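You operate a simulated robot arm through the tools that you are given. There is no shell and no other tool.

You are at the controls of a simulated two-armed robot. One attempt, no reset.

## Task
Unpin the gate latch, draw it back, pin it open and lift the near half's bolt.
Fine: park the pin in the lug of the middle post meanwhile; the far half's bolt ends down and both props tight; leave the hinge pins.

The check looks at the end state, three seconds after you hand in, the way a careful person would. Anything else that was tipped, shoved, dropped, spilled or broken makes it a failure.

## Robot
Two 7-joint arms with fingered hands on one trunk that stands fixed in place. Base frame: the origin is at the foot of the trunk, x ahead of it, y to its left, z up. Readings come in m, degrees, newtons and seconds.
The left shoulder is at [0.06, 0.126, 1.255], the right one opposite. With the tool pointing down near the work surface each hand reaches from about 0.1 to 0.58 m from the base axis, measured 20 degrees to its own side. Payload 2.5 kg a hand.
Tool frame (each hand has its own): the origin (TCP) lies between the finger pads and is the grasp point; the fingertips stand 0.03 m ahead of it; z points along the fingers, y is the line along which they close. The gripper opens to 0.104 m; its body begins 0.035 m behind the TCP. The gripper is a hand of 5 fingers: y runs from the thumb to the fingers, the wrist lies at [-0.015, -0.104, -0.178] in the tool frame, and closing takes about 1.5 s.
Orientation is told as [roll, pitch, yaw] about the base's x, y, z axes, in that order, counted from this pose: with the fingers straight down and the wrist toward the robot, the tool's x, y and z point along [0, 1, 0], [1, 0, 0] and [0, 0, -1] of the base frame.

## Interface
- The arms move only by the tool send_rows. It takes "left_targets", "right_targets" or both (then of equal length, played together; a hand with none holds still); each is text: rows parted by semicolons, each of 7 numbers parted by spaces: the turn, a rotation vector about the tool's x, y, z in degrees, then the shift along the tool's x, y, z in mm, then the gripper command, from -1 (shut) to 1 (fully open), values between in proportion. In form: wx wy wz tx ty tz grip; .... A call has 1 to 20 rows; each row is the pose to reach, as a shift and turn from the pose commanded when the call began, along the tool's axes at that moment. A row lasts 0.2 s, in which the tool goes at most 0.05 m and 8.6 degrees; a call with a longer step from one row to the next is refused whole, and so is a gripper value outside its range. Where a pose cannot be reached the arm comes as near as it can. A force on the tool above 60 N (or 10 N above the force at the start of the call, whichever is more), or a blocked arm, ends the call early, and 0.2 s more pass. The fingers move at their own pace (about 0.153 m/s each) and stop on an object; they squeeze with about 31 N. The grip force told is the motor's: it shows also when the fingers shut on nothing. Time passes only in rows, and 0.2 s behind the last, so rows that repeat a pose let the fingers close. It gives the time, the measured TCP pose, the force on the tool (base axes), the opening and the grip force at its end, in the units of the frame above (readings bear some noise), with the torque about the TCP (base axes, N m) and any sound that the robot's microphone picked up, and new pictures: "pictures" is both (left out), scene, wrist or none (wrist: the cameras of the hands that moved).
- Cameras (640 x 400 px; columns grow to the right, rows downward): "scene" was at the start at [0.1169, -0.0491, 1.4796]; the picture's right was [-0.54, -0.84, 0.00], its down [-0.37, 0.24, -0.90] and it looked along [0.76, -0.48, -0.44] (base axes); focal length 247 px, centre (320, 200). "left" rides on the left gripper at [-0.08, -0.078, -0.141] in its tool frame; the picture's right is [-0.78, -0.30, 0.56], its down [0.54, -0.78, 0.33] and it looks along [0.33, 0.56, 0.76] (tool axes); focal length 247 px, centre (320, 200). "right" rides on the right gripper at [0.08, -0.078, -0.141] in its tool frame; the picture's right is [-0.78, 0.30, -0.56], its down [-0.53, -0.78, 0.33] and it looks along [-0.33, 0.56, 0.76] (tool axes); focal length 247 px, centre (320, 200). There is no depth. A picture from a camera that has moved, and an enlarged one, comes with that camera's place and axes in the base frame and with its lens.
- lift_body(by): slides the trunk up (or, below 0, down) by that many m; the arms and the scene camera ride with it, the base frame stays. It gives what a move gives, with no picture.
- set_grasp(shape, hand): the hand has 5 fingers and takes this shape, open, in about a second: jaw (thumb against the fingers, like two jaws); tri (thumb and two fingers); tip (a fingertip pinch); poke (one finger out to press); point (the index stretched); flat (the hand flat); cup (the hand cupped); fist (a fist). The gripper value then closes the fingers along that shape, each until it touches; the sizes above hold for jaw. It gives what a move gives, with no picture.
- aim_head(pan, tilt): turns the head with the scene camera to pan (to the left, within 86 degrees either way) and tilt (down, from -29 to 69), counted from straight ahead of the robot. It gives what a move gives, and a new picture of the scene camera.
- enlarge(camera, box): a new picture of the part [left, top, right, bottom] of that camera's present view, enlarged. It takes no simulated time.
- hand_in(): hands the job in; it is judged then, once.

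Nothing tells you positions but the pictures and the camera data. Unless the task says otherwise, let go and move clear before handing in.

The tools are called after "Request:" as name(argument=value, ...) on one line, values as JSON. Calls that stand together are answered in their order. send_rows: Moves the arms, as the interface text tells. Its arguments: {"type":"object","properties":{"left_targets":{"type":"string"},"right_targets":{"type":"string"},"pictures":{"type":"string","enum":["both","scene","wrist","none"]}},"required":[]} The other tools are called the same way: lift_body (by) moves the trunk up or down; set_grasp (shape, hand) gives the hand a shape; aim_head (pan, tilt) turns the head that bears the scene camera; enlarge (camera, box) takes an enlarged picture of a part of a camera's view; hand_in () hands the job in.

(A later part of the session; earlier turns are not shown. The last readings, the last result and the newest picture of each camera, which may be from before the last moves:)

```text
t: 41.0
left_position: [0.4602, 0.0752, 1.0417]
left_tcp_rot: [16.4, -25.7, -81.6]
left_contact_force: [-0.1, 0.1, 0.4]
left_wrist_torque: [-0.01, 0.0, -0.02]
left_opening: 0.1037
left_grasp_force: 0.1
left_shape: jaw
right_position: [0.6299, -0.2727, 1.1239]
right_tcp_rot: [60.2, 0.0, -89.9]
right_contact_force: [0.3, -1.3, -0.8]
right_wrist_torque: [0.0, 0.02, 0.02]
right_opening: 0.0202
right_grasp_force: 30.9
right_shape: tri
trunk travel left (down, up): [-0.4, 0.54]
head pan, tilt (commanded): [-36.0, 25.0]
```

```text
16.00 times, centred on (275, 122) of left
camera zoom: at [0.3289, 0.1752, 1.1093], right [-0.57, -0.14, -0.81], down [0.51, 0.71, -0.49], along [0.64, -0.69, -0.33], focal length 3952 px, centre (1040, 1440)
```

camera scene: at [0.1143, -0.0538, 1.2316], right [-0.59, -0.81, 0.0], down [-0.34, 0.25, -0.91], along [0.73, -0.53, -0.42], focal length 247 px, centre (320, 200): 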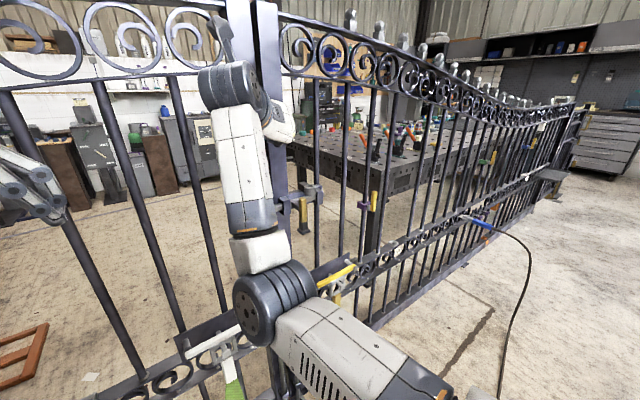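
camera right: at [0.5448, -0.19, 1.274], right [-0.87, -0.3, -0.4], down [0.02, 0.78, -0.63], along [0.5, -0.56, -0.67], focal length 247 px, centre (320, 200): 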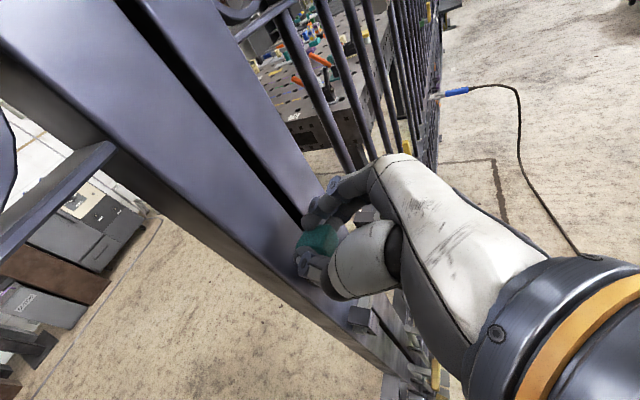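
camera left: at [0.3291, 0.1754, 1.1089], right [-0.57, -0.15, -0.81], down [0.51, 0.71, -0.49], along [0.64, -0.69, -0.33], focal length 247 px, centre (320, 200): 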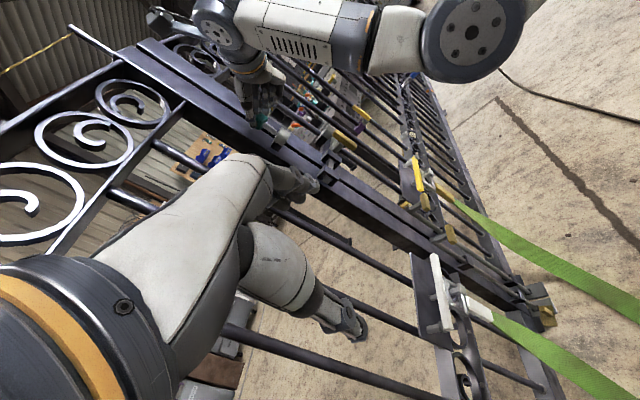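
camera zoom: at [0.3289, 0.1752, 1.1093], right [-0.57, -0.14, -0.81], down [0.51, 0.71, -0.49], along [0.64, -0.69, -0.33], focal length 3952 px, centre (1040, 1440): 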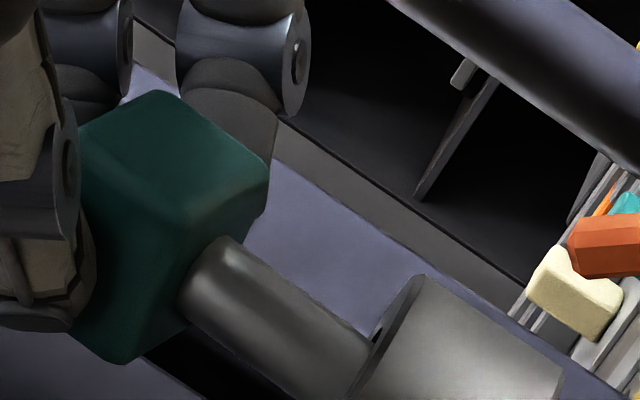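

It slipped in: no force, about 8 mm deep. I continue lowering another 10 mm.

Request:
send_rows(right_targets="0 0 0 -2.2 0 1.2 -1; 0 0 0 -4.3 0 2.5 -1; 0 0 0 -6.5 0 3.7 -1; 0 0 0 -8.7 0 5 -1; 0 0 0 -8.7 0 5 -1", pictures="none")

Request:
enlarge(camera="left", box=[245, 100, 309, 140])

```text
t: 42.2
left_position: [0.4604, 0.0751, 1.0411]
left_tcp_rot: [16.3, -25.8, -81.7]
left_contact_force: [0.7, 0.9, -0.5]
left_wrist_torque: [-0.04, 0.01, 0.0]
left_opening: 0.1038
left_grasp_force: 0.1
left_shape: jaw
right_position: [0.6287, -0.2737, 1.1159]
right_tcp_rot: [60.4, 0.0, -90.0]
right_contact_force: [0.3, 0.7, 0.7]
right_wrist_torque: [-0.02, -0.04, 0.03]
right_opening: 0.0202
right_grasp_force: 31.1
right_shape: tri
trunk travel left (down, up): [-0.4, 0.54]
head pan, tilt (commanded): [-36.0, 25.0]
```

```text
10.00 times, centred on (277, 120) of left
camera zoom: at [0.3288, 0.1754, 1.1094], right [-0.57, -0.14, -0.81], down [0.51, 0.71, -0.49], along [0.64, -0.69, -0.33], focal length 2470 px, centre (750, 1000)
```

zoom: 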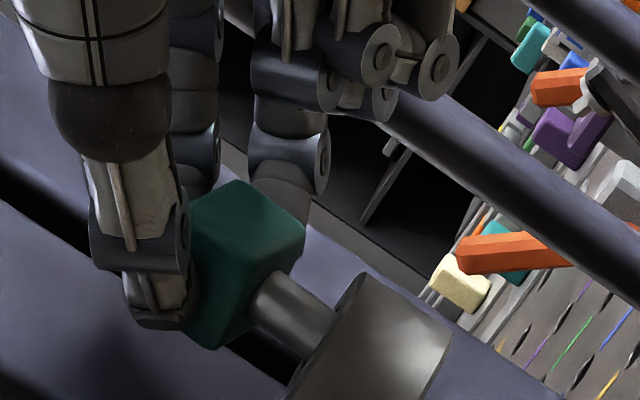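

The pin is about 16 mm deep in the lug, unstrained. I open the hand gently and let it settle.

Request:
send_rows(right_targets="0 0 0 -0.9 0 0.5 -1; 0 0 0 -0.9 0 0.5 -0.5; 0 0 0 -0.9 0 0.5 -0.3; 0 0 0 -0.9 0 0.5 0; 0 0 0 -0.9 0 0.5 0.3; 0 0 0 -0.9 0 0.5 0.3; 0 0 0 -0.9 0 0.5 0.3", pictures="none")

Request:
enlarge(camera="left", box=[245, 100, 309, 140])

Request:
enlarge(camera="right", box=[230, 160, 390, 360])

```text
t: 43.8
left_position: [0.4606, 0.0734, 1.0413]
left_tcp_rot: [16.4, -25.7, -81.7]
left_contact_force: [-0.3, 0.2, 0.7]
left_wrist_torque: [-0.02, 0.01, -0.01]
left_opening: 0.1037
left_grasp_force: 0.0
left_shape: jaw
right_position: [0.6289, -0.2729, 1.1151]
right_tcp_rot: [60.3, -0.1, -90.0]
right_contact_force: [0.1, -0.7, 0.3]
right_wrist_torque: [0.01, 0.0, -0.01]
right_opening: 0.0672
right_grasp_force: 0.1
right_shape: tri
trunk travel left (down, up): [-0.4, 0.54]
head pan, tilt (commanded): [-36.0, 25.0]
```

```text
10.00 times, centred on (277, 120) of left
camera zoom: at [0.3288, 0.1753, 1.1094], right [-0.57, -0.14, -0.81], down [0.51, 0.71, -0.49], along [0.64, -0.69, -0.33], focal length 2470 px, centre (750, 1000)
```

zoom: 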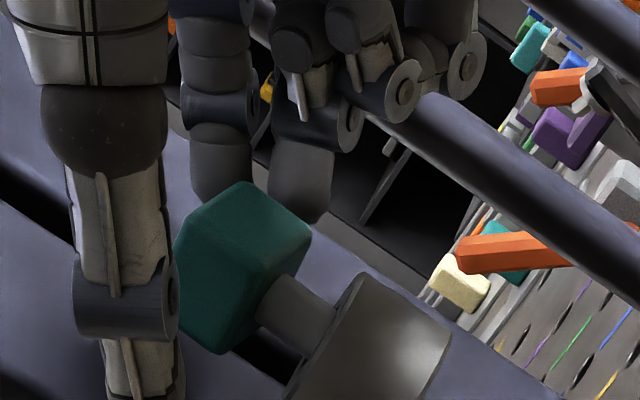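

```text
2.00 times, centred on (310, 260) of right
camera zoom: at [0.5462, -0.1944, 1.2539], right [-0.87, -0.3, -0.4], down [0.02, 0.78, -0.63], along [0.5, -0.56, -0.67], focal length 494 px, centre (340, 80)
```

zoom: 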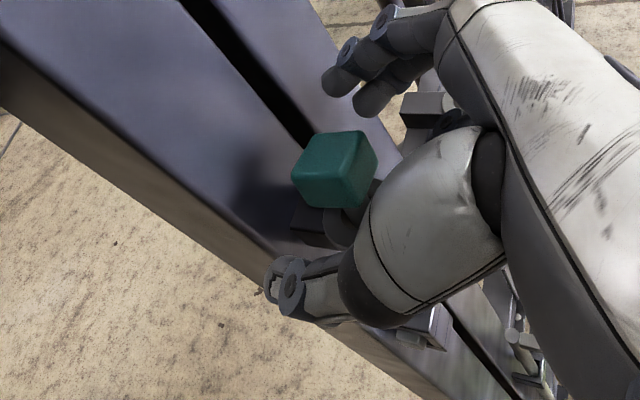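

The pin rests parked in the middle-post lug. I back the hand off along its fingers and then study the bar and its handle.

Request:
send_rows(right_targets="0 0 0 0 0 -15 0.3; 0 0 0 0 0 -35 0.3; 0 0 0 0 0 -60 0.3; 0 0 0 0 0 -85 0.3; 0 0 0 0 0 -100 0.3; 0 0 0 0 0 -100 0.3", pictures="both")

Request:
enlarge(camera="left", box=[240, 90, 368, 170])

```text
t: 45.2
left_position: [0.4611, 0.0753, 1.0433]
left_tcp_rot: [16.4, -25.7, -81.7]
left_contact_force: [0.3, 0.2, 0.5]
left_wrist_torque: [0.04, -0.06, 0.0]
left_opening: 0.1037
left_grasp_force: 0.1
left_shape: jaw
right_position: [0.5418, -0.273, 1.1643]
right_tcp_rot: [60.4, 0.0, -89.8]
right_contact_force: [0.0, -0.1, 0.1]
right_wrist_torque: [0.03, -0.01, 0.02]
right_opening: 0.0671
right_grasp_force: 0.1
right_shape: tri
trunk travel left (down, up): [-0.4, 0.54]
head pan, tilt (commanded): [-36.0, 25.0]
camera scene: at [0.1141, -0.0537, 1.2316], right [-0.59, -0.81, 0.0], down [-0.34, 0.25, -0.91], along [0.73, -0.53, -0.42], focal length 247 px, centre (320, 200)
camera right: at [0.4596, -0.1948, 1.3037], right [-0.87, -0.3, -0.4], down [0.02, 0.78, -0.63], along [0.5, -0.56, -0.67], focal length 247 px, centre (320, 200)
```

scene: 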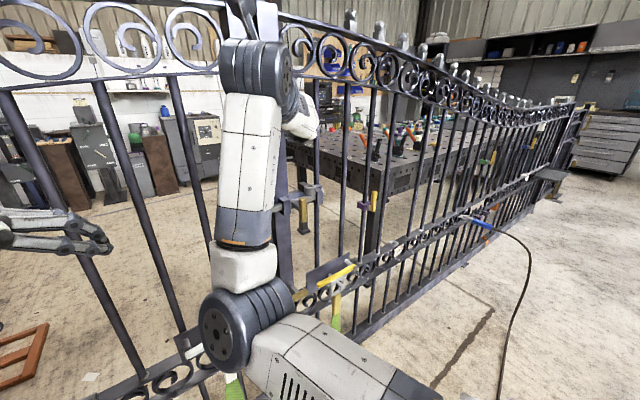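
right: 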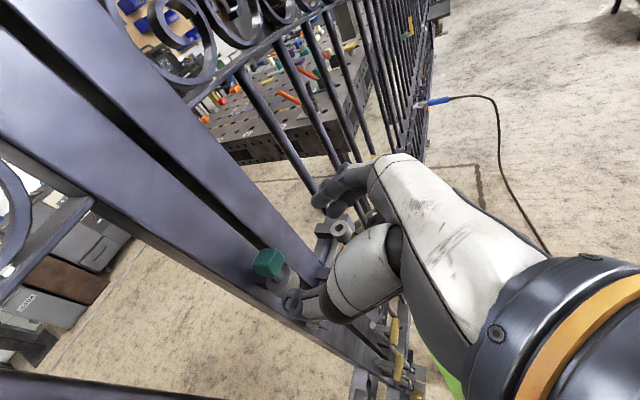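

```text
5.00 times, centred on (304, 130) of left
camera zoom: at [0.3288, 0.1753, 1.1094], right [-0.57, -0.14, -0.81], down [0.51, 0.71, -0.49], along [0.64, -0.69, -0.33], focal length 1235 px, centre (400, 550)
```

zoom: 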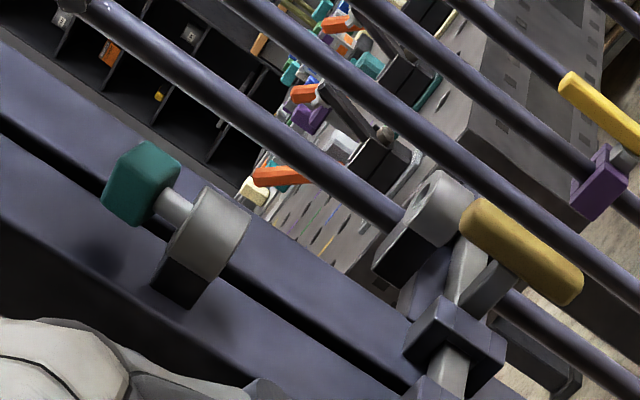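

Request:
enlarge(camera="right", box=[290, 200, 418, 340])

Request:
enlarge(camera="left", box=[310, 115, 374, 175])

Request:
enlarge(camera="scene", box=[270, 160, 350, 260])

```text
2.86 times, centred on (354, 270) of right
camera zoom: at [0.4596, -0.1948, 1.3037], right [-0.87, -0.3, -0.4], down [0.02, 0.78, -0.63], along [0.5, -0.56, -0.67], focal length 706 px, centre (223, 0)
```

zoom: 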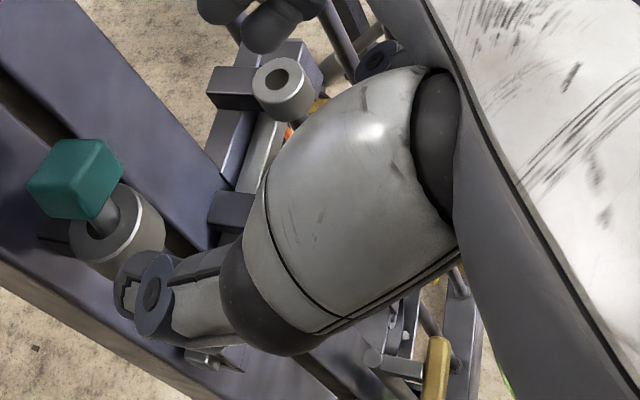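

```text
6.67 times, centred on (342, 145) of left
camera zoom: at [0.3288, 0.1753, 1.1094], right [-0.57, -0.14, -0.81], down [0.51, 0.71, -0.49], along [0.64, -0.69, -0.33], focal length 1646 px, centre (173, 567)
```

zoom: 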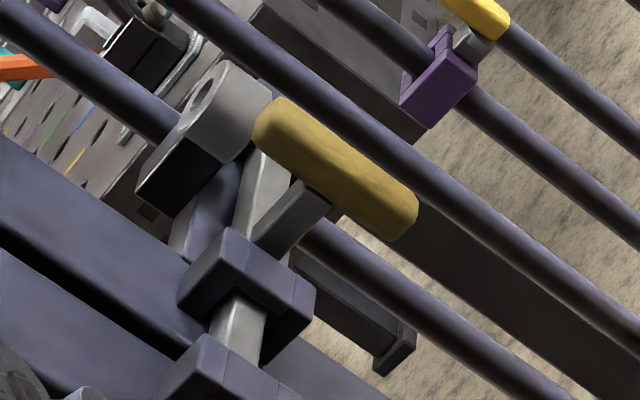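

```text
4.00 times, centred on (310, 210) of scene
camera zoom: at [0.1141, -0.0537, 1.2316], right [-0.59, -0.81, 0.0], down [-0.34, 0.25, -0.91], along [0.73, -0.53, -0.42], focal length 988 px, centre (360, 160)
```

zoom: 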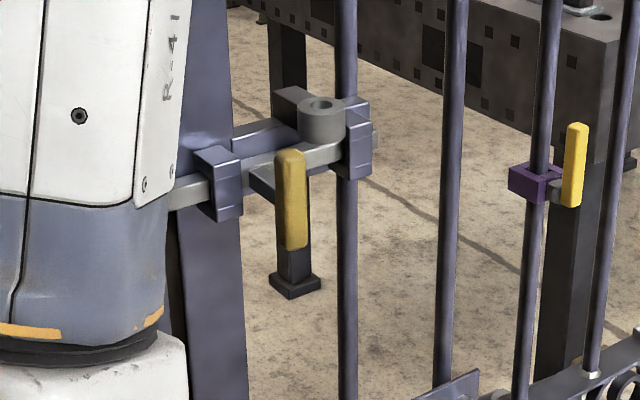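

The bar slides under the ring and its brass handle is at about [0.611, -0.360, 0.932]. I bring the right hand down to a standoff in front of that handle, half closed.

Request:
send_rows(right_targets="0 0 0 -18 9 9 0; 0 0 0 -36 18 18 -0.1; 0 0 0 -54 27 28 -0.1; 0 0 0 -72 36 37 -0.1; 0 0 0 -90 45 46 -0.1; 0 0 0 -108 54 55 -0.1; 0 0 0 -126 63 64 -0.1; 0 0 0 -144 72 73 -0.1; 0 0 0 -162 80 83 -0.1; 0 0 0 -178 87 92 -0.1; 0 0 0 -178 87 92 -0.1", pictures="both")

Request:
enlarge(camera="right", box=[210, 160, 370, 340])

Request:
enlarge(camera="left", box=[290, 95, 390, 175])

```text
t: 47.6
left_position: [0.4601, 0.0761, 1.0415]
left_tcp_rot: [16.4, -25.6, -81.6]
left_contact_force: [-1.1, 0.0, 0.8]
left_wrist_torque: [0.02, -0.02, 0.02]
left_opening: 0.1036
left_grasp_force: 0.0
left_shape: jaw
right_position: [0.5326, -0.3696, 0.9712]
right_tcp_rot: [61.0, -0.5, -90.9]
right_contact_force: [-0.7, -0.2, -0.1]
right_wrist_torque: [0.0, 0.02, -0.03]
right_opening: 0.0472
right_grasp_force: 0.1
right_shape: tri
trunk travel left (down, up): [-0.4, 0.54]
head pan, tilt (commanded): [-36.0, 25.0]
camera scene: at [0.1142, -0.0538, 1.2316], right [-0.59, -0.81, 0.0], down [-0.34, 0.25, -0.91], along [0.73, -0.53, -0.42], focal length 247 px, centre (320, 200)
camera right: at [0.4501, -0.2886, 1.1085], right [-0.87, -0.29, -0.41], down [0.04, 0.77, -0.64], along [0.5, -0.57, -0.66], focal length 247 px, centre (320, 200)
```

scene: 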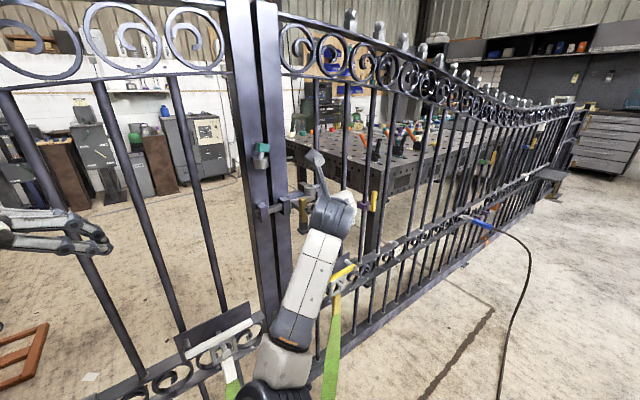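
right: 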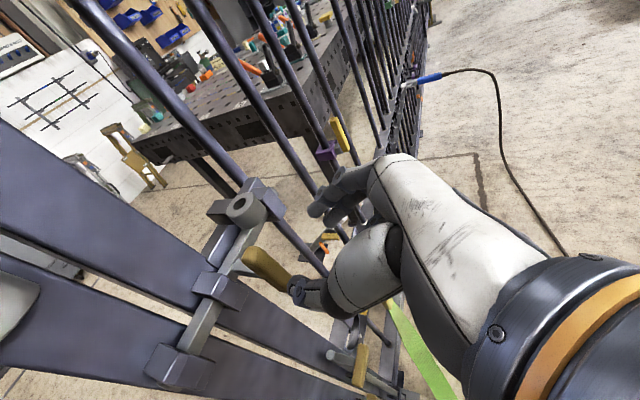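

```text
2.22 times, centred on (290, 250) of right
camera zoom: at [0.4501, -0.2886, 1.1085], right [-0.87, -0.29, -0.41], down [0.04, 0.77, -0.64], along [0.5, -0.57, -0.66], focal length 549 px, centre (387, 89)
```

zoom: 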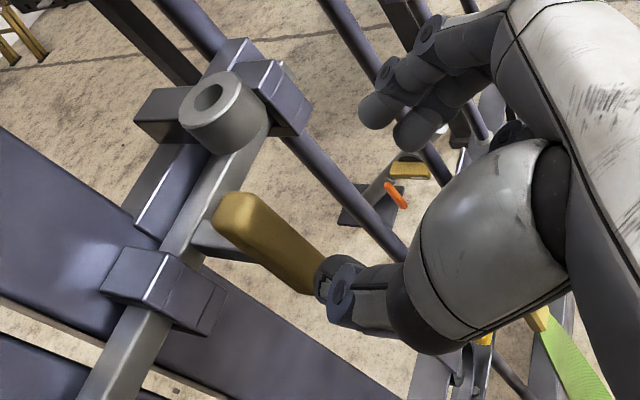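

```text
5.00 times, centred on (340, 135) of left
camera zoom: at [0.3288, 0.1753, 1.1094], right [-0.57, -0.14, -0.81], down [0.51, 0.71, -0.49], along [0.64, -0.69, -0.33], focal length 1235 px, centre (220, 525)
```

zoom: 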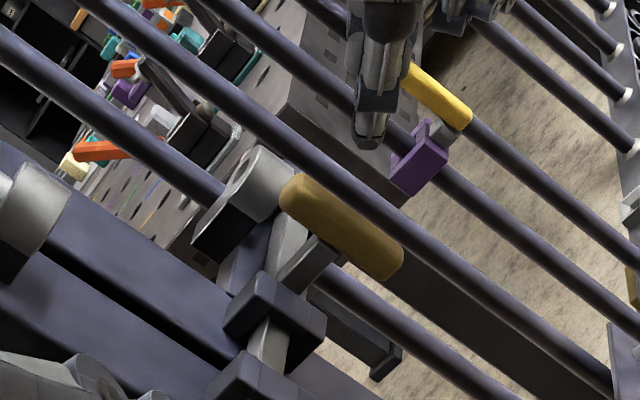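

Request:
send_rows(right_targets="0 0 0 0 0 0 -0.1; 0 0 0 0 0 0 -0.1", pictures="none")

```text
t: 48.2
left_position: [0.4602, 0.0745, 1.0417]
left_tcp_rot: [16.4, -25.7, -81.7]
left_contact_force: [-0.2, -0.6, 0.1]
left_wrist_torque: [-0.01, 0.01, 0.01]
left_opening: 0.104
left_grasp_force: 0.1
left_shape: jaw
right_position: [0.5317, -0.3696, 0.9701]
right_tcp_rot: [61.0, -0.8, -90.8]
right_contact_force: [-0.8, 0.6, 0.3]
right_wrist_torque: [0.0, 0.04, -0.01]
right_opening: 0.047
right_grasp_force: 0.1
right_shape: tri
trunk travel left (down, up): [-0.4, 0.54]
head pan, tilt (commanded): [-36.0, 25.0]
```

The arm settled about 9 mm off the commanded point, so I check whether the elbow is touching anything.

Request:
aim_head(pan=-25, tilt=50)

Request:
enlarge(camera="left", box=[320, 0, 640, 300])

```text
t: 49.1
left_position: [0.4598, 0.0745, 1.0414]
left_tcp_rot: [16.4, -25.8, -81.7]
left_contact_force: [-0.3, 0.3, -0.3]
left_wrist_torque: [-0.02, -0.01, 0.01]
left_opening: 0.1038
left_grasp_force: 0.0
left_shape: jaw
right_position: [0.5318, -0.3698, 0.9694]
right_tcp_rot: [60.7, -0.8, -90.8]
right_contact_force: [-0.1, 0.0, 0.3]
right_wrist_torque: [-0.03, -0.01, 0.02]
right_opening: 0.0473
right_grasp_force: 0.1
right_shape: tri
trunk travel left (down, up): [-0.4, 0.54]
head pan, tilt (commanded): [-25.0, 50.0]
camera scene: at [0.1094, -0.0322, 1.1942], right [-0.42, -0.91, 0.0], down [-0.69, 0.32, -0.64], along [0.58, -0.27, -0.77], focal length 247 px, centre (320, 200)
```

scene: 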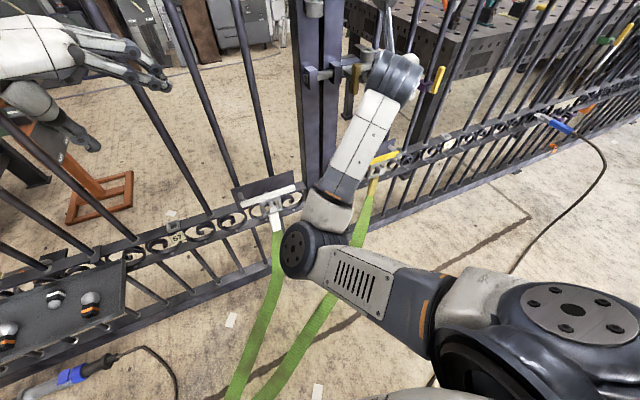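

```text
1.33 times, centred on (480, 150) of left
camera zoom: at [0.3288, 0.1753, 1.1094], right [-0.57, -0.14, -0.81], down [0.51, 0.71, -0.49], along [0.64, -0.69, -0.33], focal length 329 px, centre (107, 267)
```

zoom: 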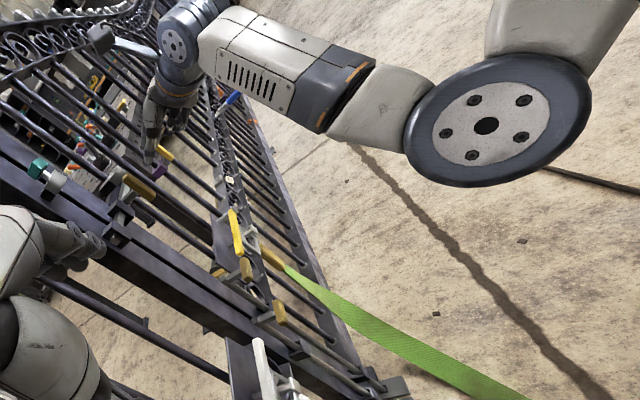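

The elbow is in free air and the straps lie well below it; the offset is likely a bent-elbow limit that eases as the arm extends. I advance part-way and read the pose.

Request:
send_rows(right_targets="0 0 0 0 0 10 -0.1; 0 0 0 0 0 20 -0.1; 0 0 0 0 0 30 -0.1; 0 0 0 0 0 30 -0.1; 0 0 0 0 0 30 -0.1", pictures="none")

Request:
enlarge(camera="left", box=[290, 95, 390, 175])

```text
t: 50.3
left_position: [0.4611, 0.0749, 1.0418]
left_tcp_rot: [16.4, -25.7, -81.7]
left_contact_force: [0.4, 1.4, 0.4]
left_wrist_torque: [0.0, 0.02, -0.03]
left_opening: 0.1037
left_grasp_force: 0.1
left_shape: jaw
right_position: [0.5578, -0.3696, 0.9528]
right_tcp_rot: [60.4, -0.8, -90.9]
right_contact_force: [0.2, 0.0, -0.2]
right_wrist_torque: [-0.03, 0.03, -0.03]
right_opening: 0.0473
right_grasp_force: 0.0
right_shape: tri
trunk travel left (down, up): [-0.4, 0.54]
head pan, tilt (commanded): [-25.0, 50.0]
```

```text
5.00 times, centred on (340, 135) of left
camera zoom: at [0.3288, 0.1753, 1.1094], right [-0.57, -0.14, -0.81], down [0.51, 0.71, -0.49], along [0.64, -0.69, -0.33], focal length 1235 px, centre (220, 525)
```

zoom: 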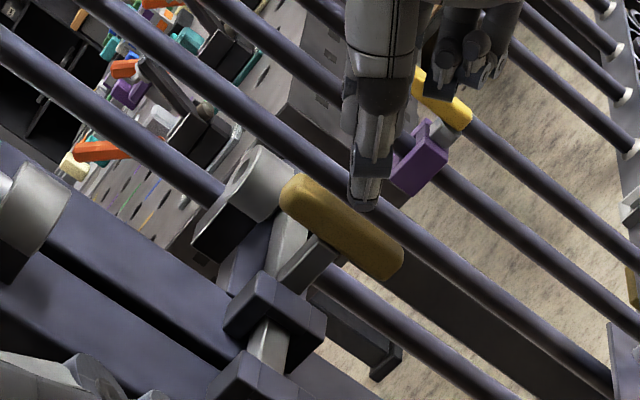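

Request:
send_rows(right_targets="0 0 0 0 -5 0 -0.1; 0 0 0 0 -10.5 0 -0.1; 0 0 0 0 -10.5 0 -0.1", pictures="none")

Request:
enlarge(camera="right", box=[210, 180, 370, 340])

```text
t: 51.1
left_position: [0.4609, 0.0739, 1.0416]
left_tcp_rot: [16.4, -25.7, -81.8]
left_contact_force: [0.2, 0.3, 0.1]
left_wrist_torque: [0.0, -0.01, 0.03]
left_opening: 0.104
left_grasp_force: 0.1
left_shape: jaw
right_position: [0.5558, -0.3688, 0.9625]
right_tcp_rot: [61.4, -1.2, -92.0]
right_contact_force: [0.7, 0.2, -0.5]
right_wrist_torque: [-0.01, -0.02, 0.01]
right_opening: 0.0475
right_grasp_force: 0.1
right_shape: tri
trunk travel left (down, up): [-0.4, 0.54]
head pan, tilt (commanded): [-25.0, 50.0]
```

```text
2.50 times, centred on (290, 260) of right
camera zoom: at [0.4734, -0.2837, 1.0984], right [-0.87, -0.27, -0.41], down [0.06, 0.76, -0.65], along [0.49, -0.59, -0.65], focal length 617 px, centre (395, 50)
```

zoom: 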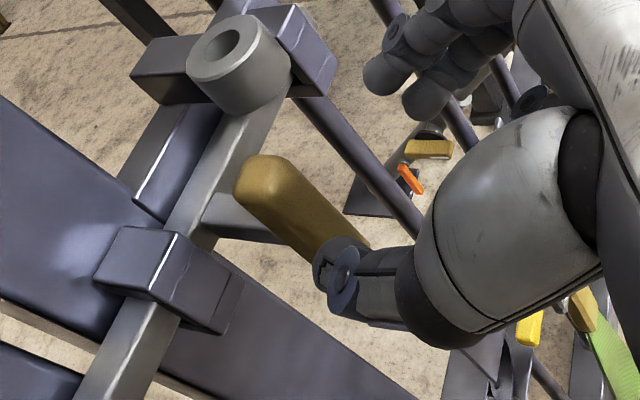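

A wrist limit stops me at this height, so I lift the hand clear and lower the trunk 0.15 m to get the easier arm posture I had before.

Request:
send_rows(right_targets="0 0 0 20 4 -20 -0.1; 0 0 0 40 8 -40 -0.1; 0 0 0 60 12 -60 -0.1; 0 0 0 80 16 -80 -0.1; 0 0 0 94 20 -98 -0.1; 0 0 0 94 20 -98 -0.1", pictures="none")

Request:
lift_body(by=-0.15)

Request:
aim_head(pan=-36, tilt=20)

```text
t: 52.5
left_position: [0.4601, 0.0754, 1.0422]
left_tcp_rot: [16.4, -25.7, -81.7]
left_contact_force: [-0.1, 0.6, -0.7]
left_wrist_torque: [-0.01, 0.01, 0.01]
left_opening: 0.1037
left_grasp_force: 0.1
left_shape: jaw
right_position: [0.5213, -0.3683, 1.0792]
right_tcp_rot: [60.3, 0.0, -89.9]
right_contact_force: [0.3, 0.1, -0.8]
right_wrist_torque: [0.02, 0.0, 0.02]
right_opening: 0.0473
right_grasp_force: 0.1
right_shape: tri
trunk travel left (down, up): [-0.4, 0.54]
head pan, tilt (commanded): [-25.0, 50.0]
```

```text
t: 54.3
left_position: [0.4617, 0.0741, 0.8923]
left_tcp_rot: [16.4, -25.8, -81.7]
left_contact_force: [-0.2, 0.2, 0.0]
left_wrist_torque: [-0.01, 0.06, 0.05]
left_opening: 0.1037
left_grasp_force: 0.1
left_shape: jaw
right_position: [0.5215, -0.3672, 0.9287]
right_tcp_rot: [60.3, 0.1, -89.9]
right_contact_force: [0.0, -0.6, 0.5]
right_wrist_torque: [0.02, -0.02, -0.04]
right_opening: 0.0473
right_grasp_force: 0.0
right_shape: tri
trunk travel left (down, up): [-0.25, 0.69]
head pan, tilt (commanded): [-25.0, 50.0]
```

```text
t: 55.2
left_position: [0.4604, 0.0748, 0.8916]
left_tcp_rot: [16.3, -25.8, -81.7]
left_contact_force: [0.6, -0.4, -1.0]
left_wrist_torque: [-0.03, 0.03, 0.03]
left_opening: 0.104
left_grasp_force: 0.1
left_shape: jaw
right_position: [0.522, -0.369, 0.9297]
right_tcp_rot: [60.3, 0.1, -90.1]
right_contact_force: [-0.6, -0.1, 0.6]
right_wrist_torque: [0.02, 0.04, 0.01]
right_opening: 0.0471
right_grasp_force: 0.0
right_shape: tri
trunk travel left (down, up): [-0.25, 0.69]
head pan, tilt (commanded): [-36.0, 20.0]
camera scene: at [0.1149, -0.0543, 1.0896], right [-0.59, -0.81, 0.0], down [-0.28, 0.2, -0.94], along [0.76, -0.55, -0.34], focal length 247 px, centre (320, 200)
```

scene: 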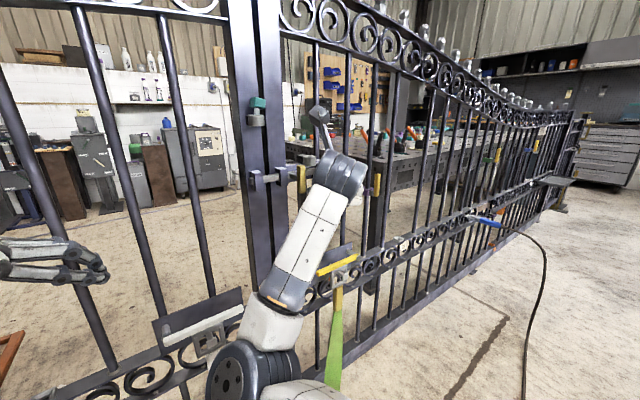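

Request:
send_rows(right_targets="0 0 0 13 -3 4 -0.1; 0 0 0 26 -6 8 -0.1; 0 0 0 38 -9 11.6 -0.1; 0 0 0 38 -9 11.6 -0.1", pictures="wrist")

Request:
enlarge(camera="right", box=[210, 180, 370, 340])

Request:
enlarge(camera="left", box=[0, 0, 640, 400])

```text
t: 56.2
left_position: [0.4607, 0.0745, 0.8924]
left_tcp_rot: [16.4, -25.7, -81.7]
left_contact_force: [-0.8, 0.5, -0.3]
left_wrist_torque: [-0.01, -0.02, 0.0]
left_opening: 0.1037
left_grasp_force: 0.1
left_shape: jaw
right_position: [0.5495, -0.36, 0.9551]
right_tcp_rot: [60.4, -0.1, -90.0]
right_contact_force: [0.0, -0.1, -0.7]
right_wrist_torque: [-0.01, 0.02, 0.01]
right_opening: 0.0474
right_grasp_force: 0.0
right_shape: tri
trunk travel left (down, up): [-0.25, 0.69]
head pan, tilt (commanded): [-36.0, 20.0]
camera right: at [0.4682, -0.2811, 1.0955], right [-0.87, -0.3, -0.4], down [0.02, 0.78, -0.63], along [0.5, -0.56, -0.67], focal length 247 px, centre (320, 200)
```

right: 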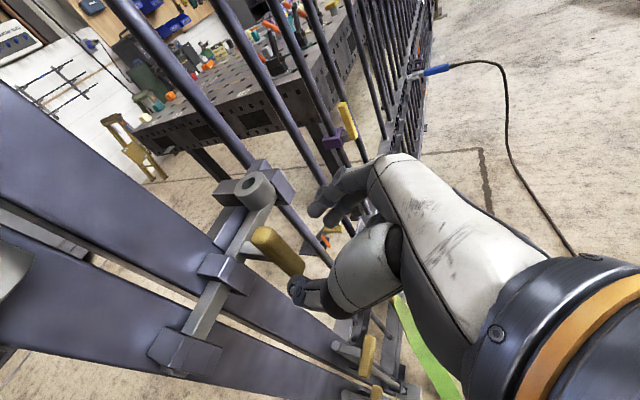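

```text
2.50 times, centred on (290, 260) of right
camera zoom: at [0.4682, -0.2811, 1.0955], right [-0.87, -0.3, -0.4], down [0.02, 0.78, -0.63], along [0.5, -0.56, -0.67], focal length 617 px, centre (395, 50)
```

zoom: 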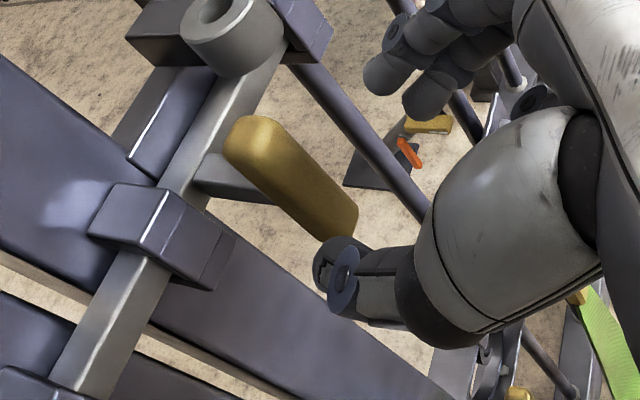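

```text
1.00 times, centred on (320, 200) of left (not enlarged: the box is as wide or as high as the picture)
camera zoom: at [0.3288, 0.1753, 0.9594], right [-0.57, -0.14, -0.81], down [0.51, 0.71, -0.49], along [0.64, -0.69, -0.33], focal length 247 px, centre (320, 200)
```

zoom: 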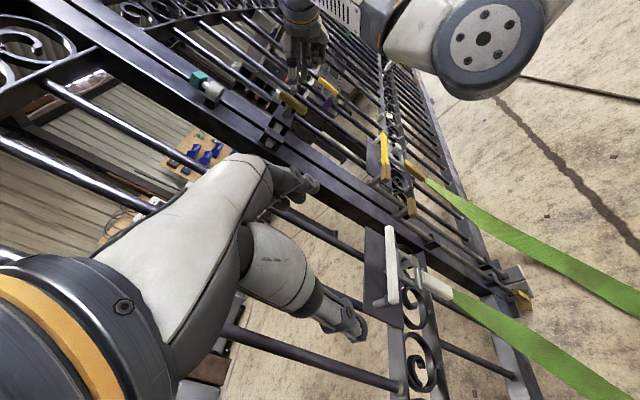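

The handle lines up ahead of the thumb–finger gap. I slide in around its lower part.

Request:
send_rows(right_targets="0 0 0 -3 0 12 -0.1; 0 0 0 -6 0 24 -0.1; 0 0 0 -6 0 36 -0.1; 0 0 0 -6 0 47 -0.1; 0 0 0 -6 0 57 -0.1; 0 0 0 -6 0 57 -0.1", pictures="none")

Request:
enlarge(camera="right", box=[210, 180, 370, 340])

Request:
enlarge(camera="left", box=[240, 50, 368, 150])

```text
t: 57.6
left_position: [0.4602, 0.0746, 0.8914]
left_tcp_rot: [16.4, -25.7, -81.6]
left_contact_force: [0.0, 0.1, 0.1]
left_wrist_torque: [0.03, -0.02, 0.01]
left_opening: 0.1037
left_grasp_force: 0.1
left_shape: jaw
right_position: [0.5988, -0.3604, 0.9226]
right_tcp_rot: [60.3, 0.0, -90.0]
right_contact_force: [0.0, -0.5, 0.4]
right_wrist_torque: [0.0, 0.0, -0.01]
right_opening: 0.0474
right_grasp_force: 0.1
right_shape: tri
trunk travel left (down, up): [-0.25, 0.69]
head pan, tilt (commanded): [-36.0, 20.0]
```

```text
2.50 times, centred on (290, 260) of right
camera zoom: at [0.5158, -0.2812, 1.0617], right [-0.87, -0.3, -0.4], down [0.02, 0.78, -0.63], along [0.5, -0.56, -0.67], focal length 617 px, centre (395, 50)
```

zoom: 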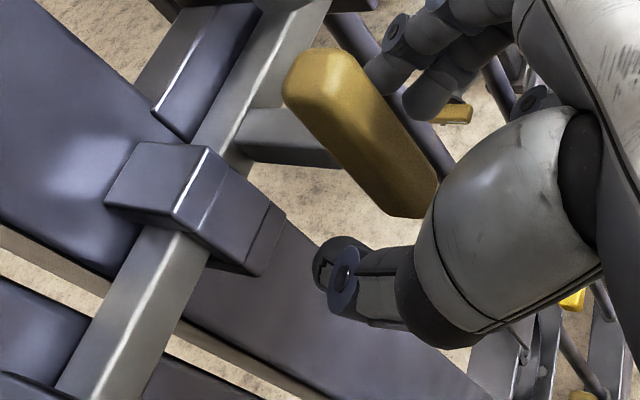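

```text
4.00 times, centred on (304, 100) of left
camera zoom: at [0.3288, 0.1753, 0.9593], right [-0.57, -0.14, -0.81], down [0.51, 0.71, -0.49], along [0.64, -0.69, -0.33], focal length 988 px, centre (384, 600)
```

zoom: 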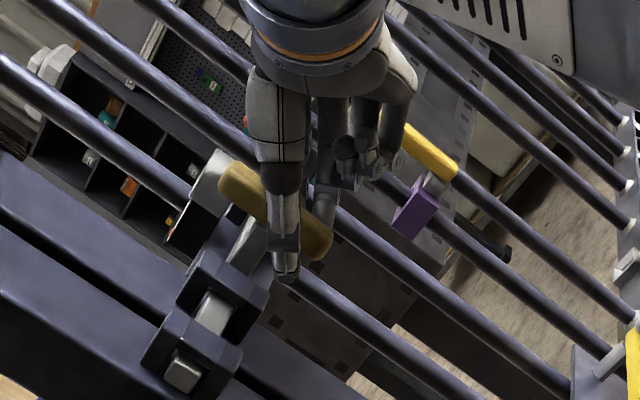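

The handle stands between thumb and fingers with no contact. I close on it.

Request:
send_rows(right_targets="0 0 0 0 0 0 -0.6; 0 0 0 0 0 0 -1; 0 0 0 0 0 0 -1; 0 0 0 0 0 0 -1; 0 0 0 0 0 0 -1; 0 0 0 0 0 0 -1", pictures="none")

Request:
enlarge(camera="right", box=[210, 180, 370, 340])

```text
t: 59.0
left_position: [0.4617, 0.0746, 0.891]
left_tcp_rot: [16.3, -25.7, -81.6]
left_contact_force: [-0.1, 0.5, -1.0]
left_wrist_torque: [-0.01, -0.02, 0.01]
left_opening: 0.1037
left_grasp_force: 0.0
left_shape: jaw
right_position: [0.5981, -0.3587, 0.9215]
right_tcp_rot: [60.3, -0.1, -89.8]
right_contact_force: [5.6, -0.7, 0.3]
right_wrist_torque: [-0.03, -0.06, 0.03]
right_opening: 0.0117
right_grasp_force: 30.6
right_shape: tri
trunk travel left (down, up): [-0.25, 0.69]
head pan, tilt (commanded): [-36.0, 20.0]
```

```text
2.50 times, centred on (290, 260) of right
camera zoom: at [0.5162, -0.2809, 1.0616], right [-0.87, -0.3, -0.4], down [0.02, 0.78, -0.63], along [0.5, -0.56, -0.67], focal length 617 px, centre (395, 50)
```

zoom: 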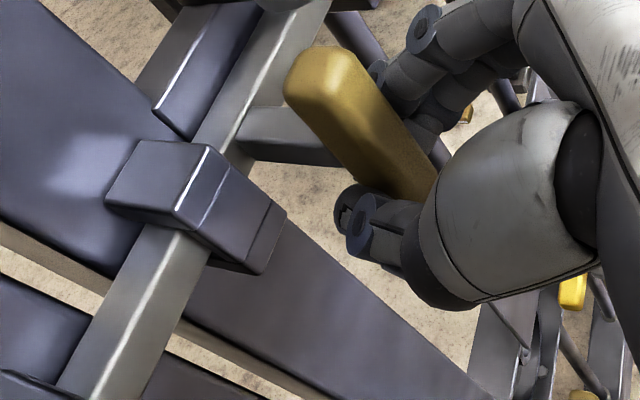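

Gripped. I draw the bar to the right slowly, watching the force.

Request:
send_rows(right_targets="0 0 0 0 3 0 -1; 0 0 0 0 6 0 -1; 0 0 0 0 9 0 -1; 0 0 0 0 12 0 -1; 0 0 0 0 15 0 -1; 0 0 0 0 15 0 -1", pictures="none")

Request:
enlarge(camera="right", box=[210, 180, 370, 340])

Request:
enlarge(camera="left", box=[240, 50, 368, 150])

```text
t: 60.4
left_position: [0.4612, 0.0746, 0.8926]
left_tcp_rot: [16.3, -25.7, -81.6]
left_contact_force: [-0.8, -0.1, 0.3]
left_wrist_torque: [0.05, 0.01, -0.03]
left_opening: 0.1039
left_grasp_force: 0.1
left_shape: jaw
right_position: [0.5982, -0.3743, 0.922]
right_tcp_rot: [60.4, 0.0, -89.9]
right_contact_force: [11.3, 3.8, 0.7]
right_wrist_torque: [0.05, -0.08, 0.17]
right_opening: 0.0115
right_grasp_force: 30.4
right_shape: tri
trunk travel left (down, up): [-0.25, 0.69]
head pan, tilt (commanded): [-36.0, 20.0]
```

```text
2.50 times, centred on (290, 260) of right
camera zoom: at [0.5161, -0.2952, 1.0616], right [-0.87, -0.3, -0.4], down [0.02, 0.78, -0.63], along [0.5, -0.56, -0.67], focal length 617 px, centre (395, 50)
```

zoom: 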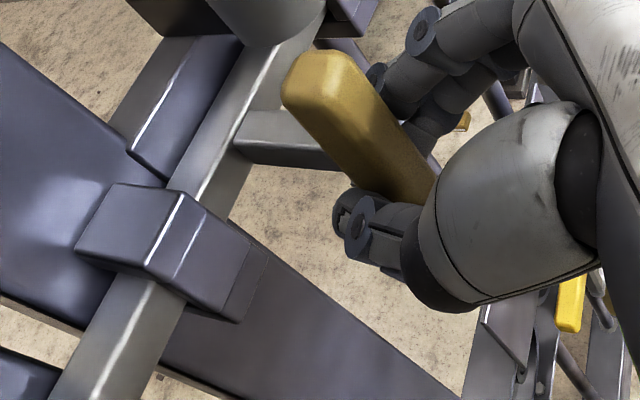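

```text
4.00 times, centred on (304, 100) of left
camera zoom: at [0.3295, 0.1756, 0.9589], right [-0.57, -0.14, -0.81], down [0.51, 0.71, -0.49], along [0.64, -0.69, -0.33], focal length 988 px, centre (384, 600)
```

zoom: 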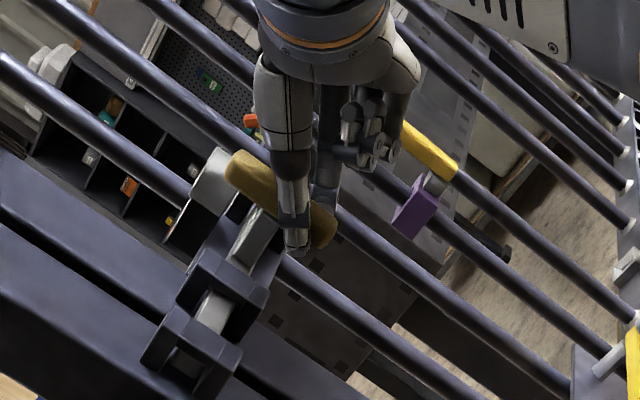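

Request:
send_rows(right_targets="0 0 0 0.4 3 0.6 -1; 0 0 0 0.7 6 1.3 -1; 0 0 0 0.7 9 1.3 -1; 0 0 0 0.7 12 1.3 -1; 0 0 0 0.7 15 1.3 -1; 0 0 0 0.7 15 1.3 -1", pictures="none")

Request:
enlarge(camera="right", box=[210, 160, 370, 320])

Request:
enlarge(camera="left", box=[240, 50, 368, 150])

```text
t: 61.8
left_position: [0.4606, 0.0754, 0.8928]
left_tcp_rot: [16.4, -25.7, -81.7]
left_contact_force: [0.4, -0.8, 0.5]
left_wrist_torque: [-0.02, 0.0, 0.02]
left_opening: 0.1041
left_grasp_force: 0.1
left_shape: jaw
right_position: [0.5994, -0.3896, 0.923]
right_tcp_rot: [60.3, 0.1, -90.0]
right_contact_force: [0.0, 4.4, -1.6]
right_wrist_torque: [0.09, 0.1, 0.17]
right_opening: 0.0117
right_grasp_force: 30.9
right_shape: tri
trunk travel left (down, up): [-0.25, 0.69]
head pan, tilt (commanded): [-36.0, 20.0]
```

```text
2.50 times, centred on (290, 240) of right
camera zoom: at [0.5168, -0.3113, 1.062], right [-0.87, -0.3, -0.4], down [0.02, 0.78, -0.63], along [0.5, -0.56, -0.67], focal length 617 px, centre (395, 100)
```

zoom: 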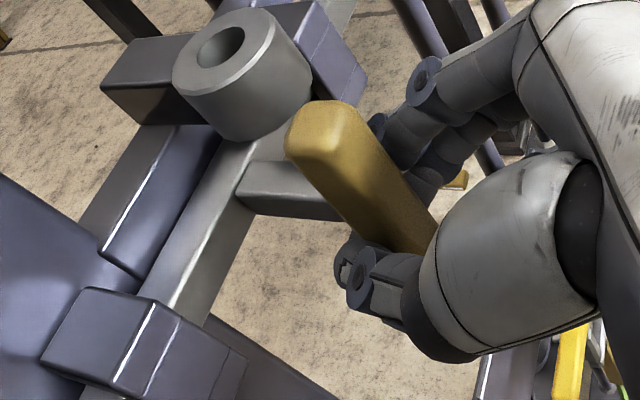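

```text
4.00 times, centred on (304, 100) of left
camera zoom: at [0.3289, 0.1755, 0.9592], right [-0.57, -0.14, -0.81], down [0.51, 0.71, -0.49], along [0.64, -0.69, -0.33], focal length 988 px, centre (384, 600)
```

zoom: 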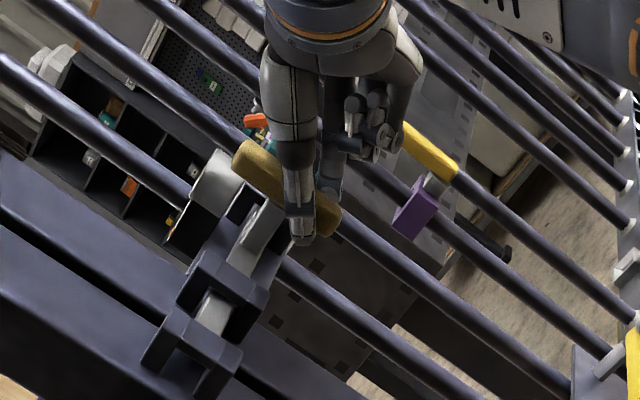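

30 mm drawn with only light friction. I continue in smaller steps toward the end stop.

Request:
send_rows(right_targets="0 0 0 0 2.5 0 -1; 0 0 0 0 5 0 -1; 0 0 0 0 7.5 0 -1; 0 0 0 0 10 0 -1; 0 0 0 0 10 0 -1", pictures="none")

Request:
enlarge(camera="right", box=[210, 150, 370, 310])

Request:
enlarge(camera="left", box=[255, 65, 351, 145])

```text
t: 63.0
left_position: [0.4606, 0.0754, 0.8921]
left_tcp_rot: [16.4, -25.7, -81.8]
left_contact_force: [0.9, 1.0, -0.3]
left_wrist_torque: [-0.01, 0.02, 0.02]
left_opening: 0.1038
left_grasp_force: 0.1
left_shape: jaw
right_position: [0.5988, -0.4004, 0.9243]
right_tcp_rot: [60.2, 0.0, -90.0]
right_contact_force: [-2.2, 3.6, -2.4]
right_wrist_torque: [0.09, 0.14, 0.12]
right_opening: 0.0118
right_grasp_force: 30.7
right_shape: tri
trunk travel left (down, up): [-0.25, 0.69]
head pan, tilt (commanded): [-36.0, 20.0]
```

```text
2.50 times, centred on (290, 230) of right
camera zoom: at [0.517, -0.3214, 1.0621], right [-0.87, -0.3, -0.4], down [0.02, 0.78, -0.63], along [0.5, -0.56, -0.67], focal length 617 px, centre (395, 125)
```

zoom: 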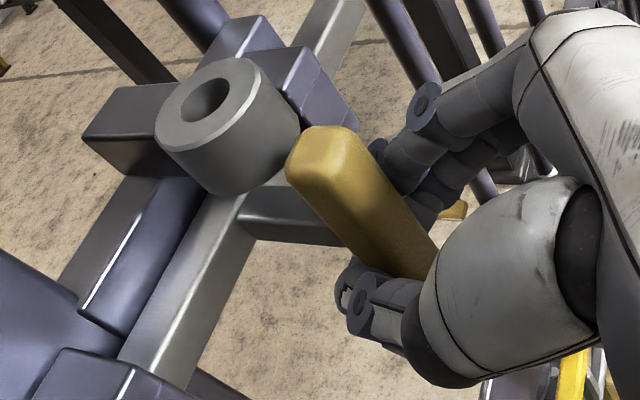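

```text
5.00 times, centred on (303, 105) of left
camera zoom: at [0.3288, 0.1755, 0.9593], right [-0.57, -0.14, -0.81], down [0.51, 0.71, -0.49], along [0.64, -0.69, -0.33], focal length 1235 px, centre (405, 675)
```

zoom: 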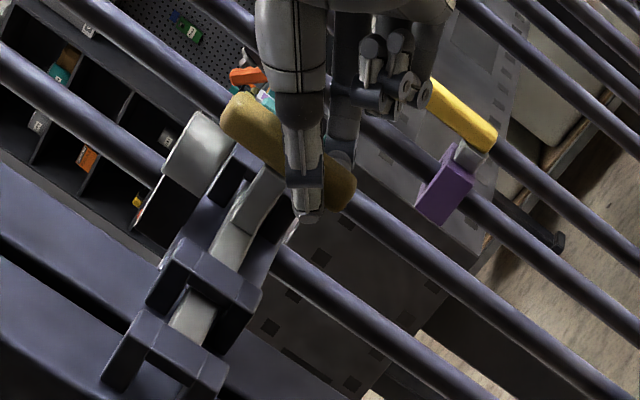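

Request:
send_rows(right_targets="0 0 0 0 2 0 -1; 0 0 0 0 4 0 -1; 0 0 0 0 6 0 -1; 0 0 0 0 8 0 -1; 0 0 0 0 8 0 -1", pictures="none")

Request:
enlarge(camera="right", box=[210, 150, 370, 310])

Request:
enlarge(camera="left", box=[255, 85, 319, 145])

```text
t: 64.2
left_position: [0.4601, 0.0744, 0.8914]
left_tcp_rot: [16.3, -25.7, -81.8]
left_contact_force: [-0.8, 0.0, -0.4]
left_wrist_torque: [-0.02, -0.02, 0.02]
left_opening: 0.1038
left_grasp_force: 0.0
left_shape: jaw
right_position: [0.5987, -0.4066, 0.9239]
right_tcp_rot: [60.3, 0.1, -90.1]
right_contact_force: [-1.9, 4.1, -1.5]
right_wrist_torque: [0.07, 0.08, 0.16]
right_opening: 0.0118
right_grasp_force: 31.4
right_shape: tri
trunk travel left (down, up): [-0.25, 0.69]
head pan, tilt (commanded): [-36.0, 20.0]
```

```text
2.50 times, centred on (290, 230) of right
camera zoom: at [0.5168, -0.3281, 1.0619], right [-0.87, -0.3, -0.4], down [0.02, 0.78, -0.63], along [0.5, -0.56, -0.67], focal length 617 px, centre (395, 125)
```

zoom: 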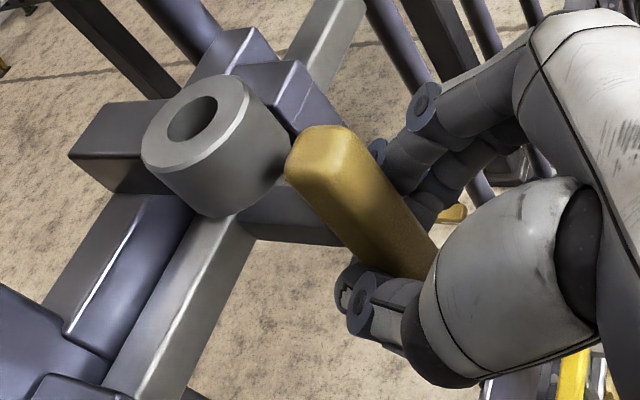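

```text
6.67 times, centred on (287, 115) of left
camera zoom: at [0.3287, 0.1755, 0.9593], right [-0.57, -0.14, -0.81], down [0.51, 0.71, -0.49], along [0.64, -0.69, -0.33], focal length 1646 px, centre (540, 767)
```

zoom: 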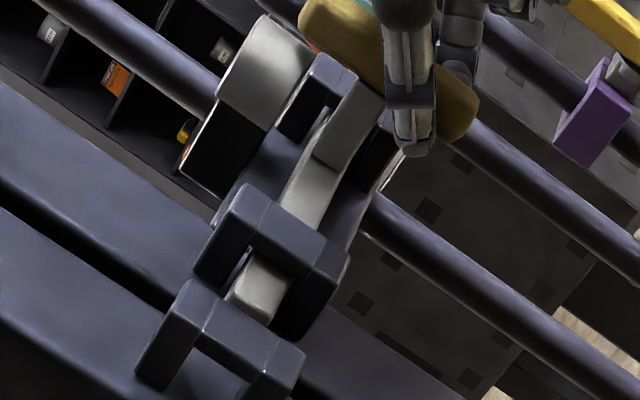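

The bar's end has left the left-hand keeper. I continue until the stop is felt.

Request:
send_rows(right_targets="0 0 0 0 2 0 -1; 0 0 0 0 4 0 -1; 0 0 0 0 6 0 -1; 0 0 0 0 6 0 -1", pictures="none")

Request:
enlarge(camera="right", box=[210, 150, 370, 310])

Request:
enlarge(camera="left", box=[255, 85, 319, 145])

```text
t: 65.2
left_position: [0.4604, 0.0748, 0.8927]
left_tcp_rot: [16.4, -25.7, -81.7]
left_contact_force: [0.8, 0.9, -0.4]
left_wrist_torque: [-0.01, 0.01, 0.01]
left_opening: 0.1038
left_grasp_force: 0.2
left_shape: jaw
right_position: [0.5992, -0.4133, 0.923]
right_tcp_rot: [60.5, -0.2, -90.1]
right_contact_force: [-2.7, 1.6, 1.9]
right_wrist_torque: [0.06, 0.04, 0.13]
right_opening: 0.0116
right_grasp_force: 31.0
right_shape: tri
trunk travel left (down, up): [-0.25, 0.69]
head pan, tilt (commanded): [-36.0, 20.0]
```

```text
2.50 times, centred on (290, 230) of right
camera zoom: at [0.5169, -0.3346, 1.0616], right [-0.87, -0.3, -0.4], down [0.03, 0.78, -0.63], along [0.5, -0.56, -0.67], focal length 617 px, centre (395, 125)
```

zoom: 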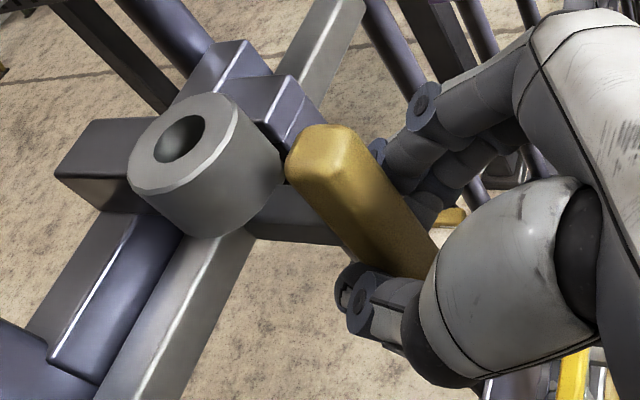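

```text
6.67 times, centred on (287, 115) of left
camera zoom: at [0.3286, 0.1754, 0.9595], right [-0.57, -0.14, -0.81], down [0.51, 0.71, -0.49], along [0.64, -0.69, -0.33], focal length 1646 px, centre (540, 767)
```

zoom: 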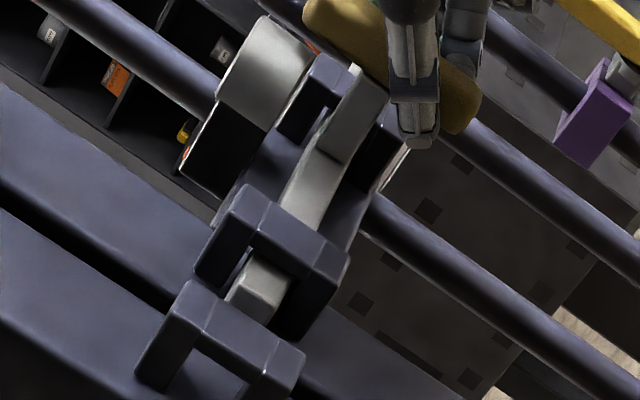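

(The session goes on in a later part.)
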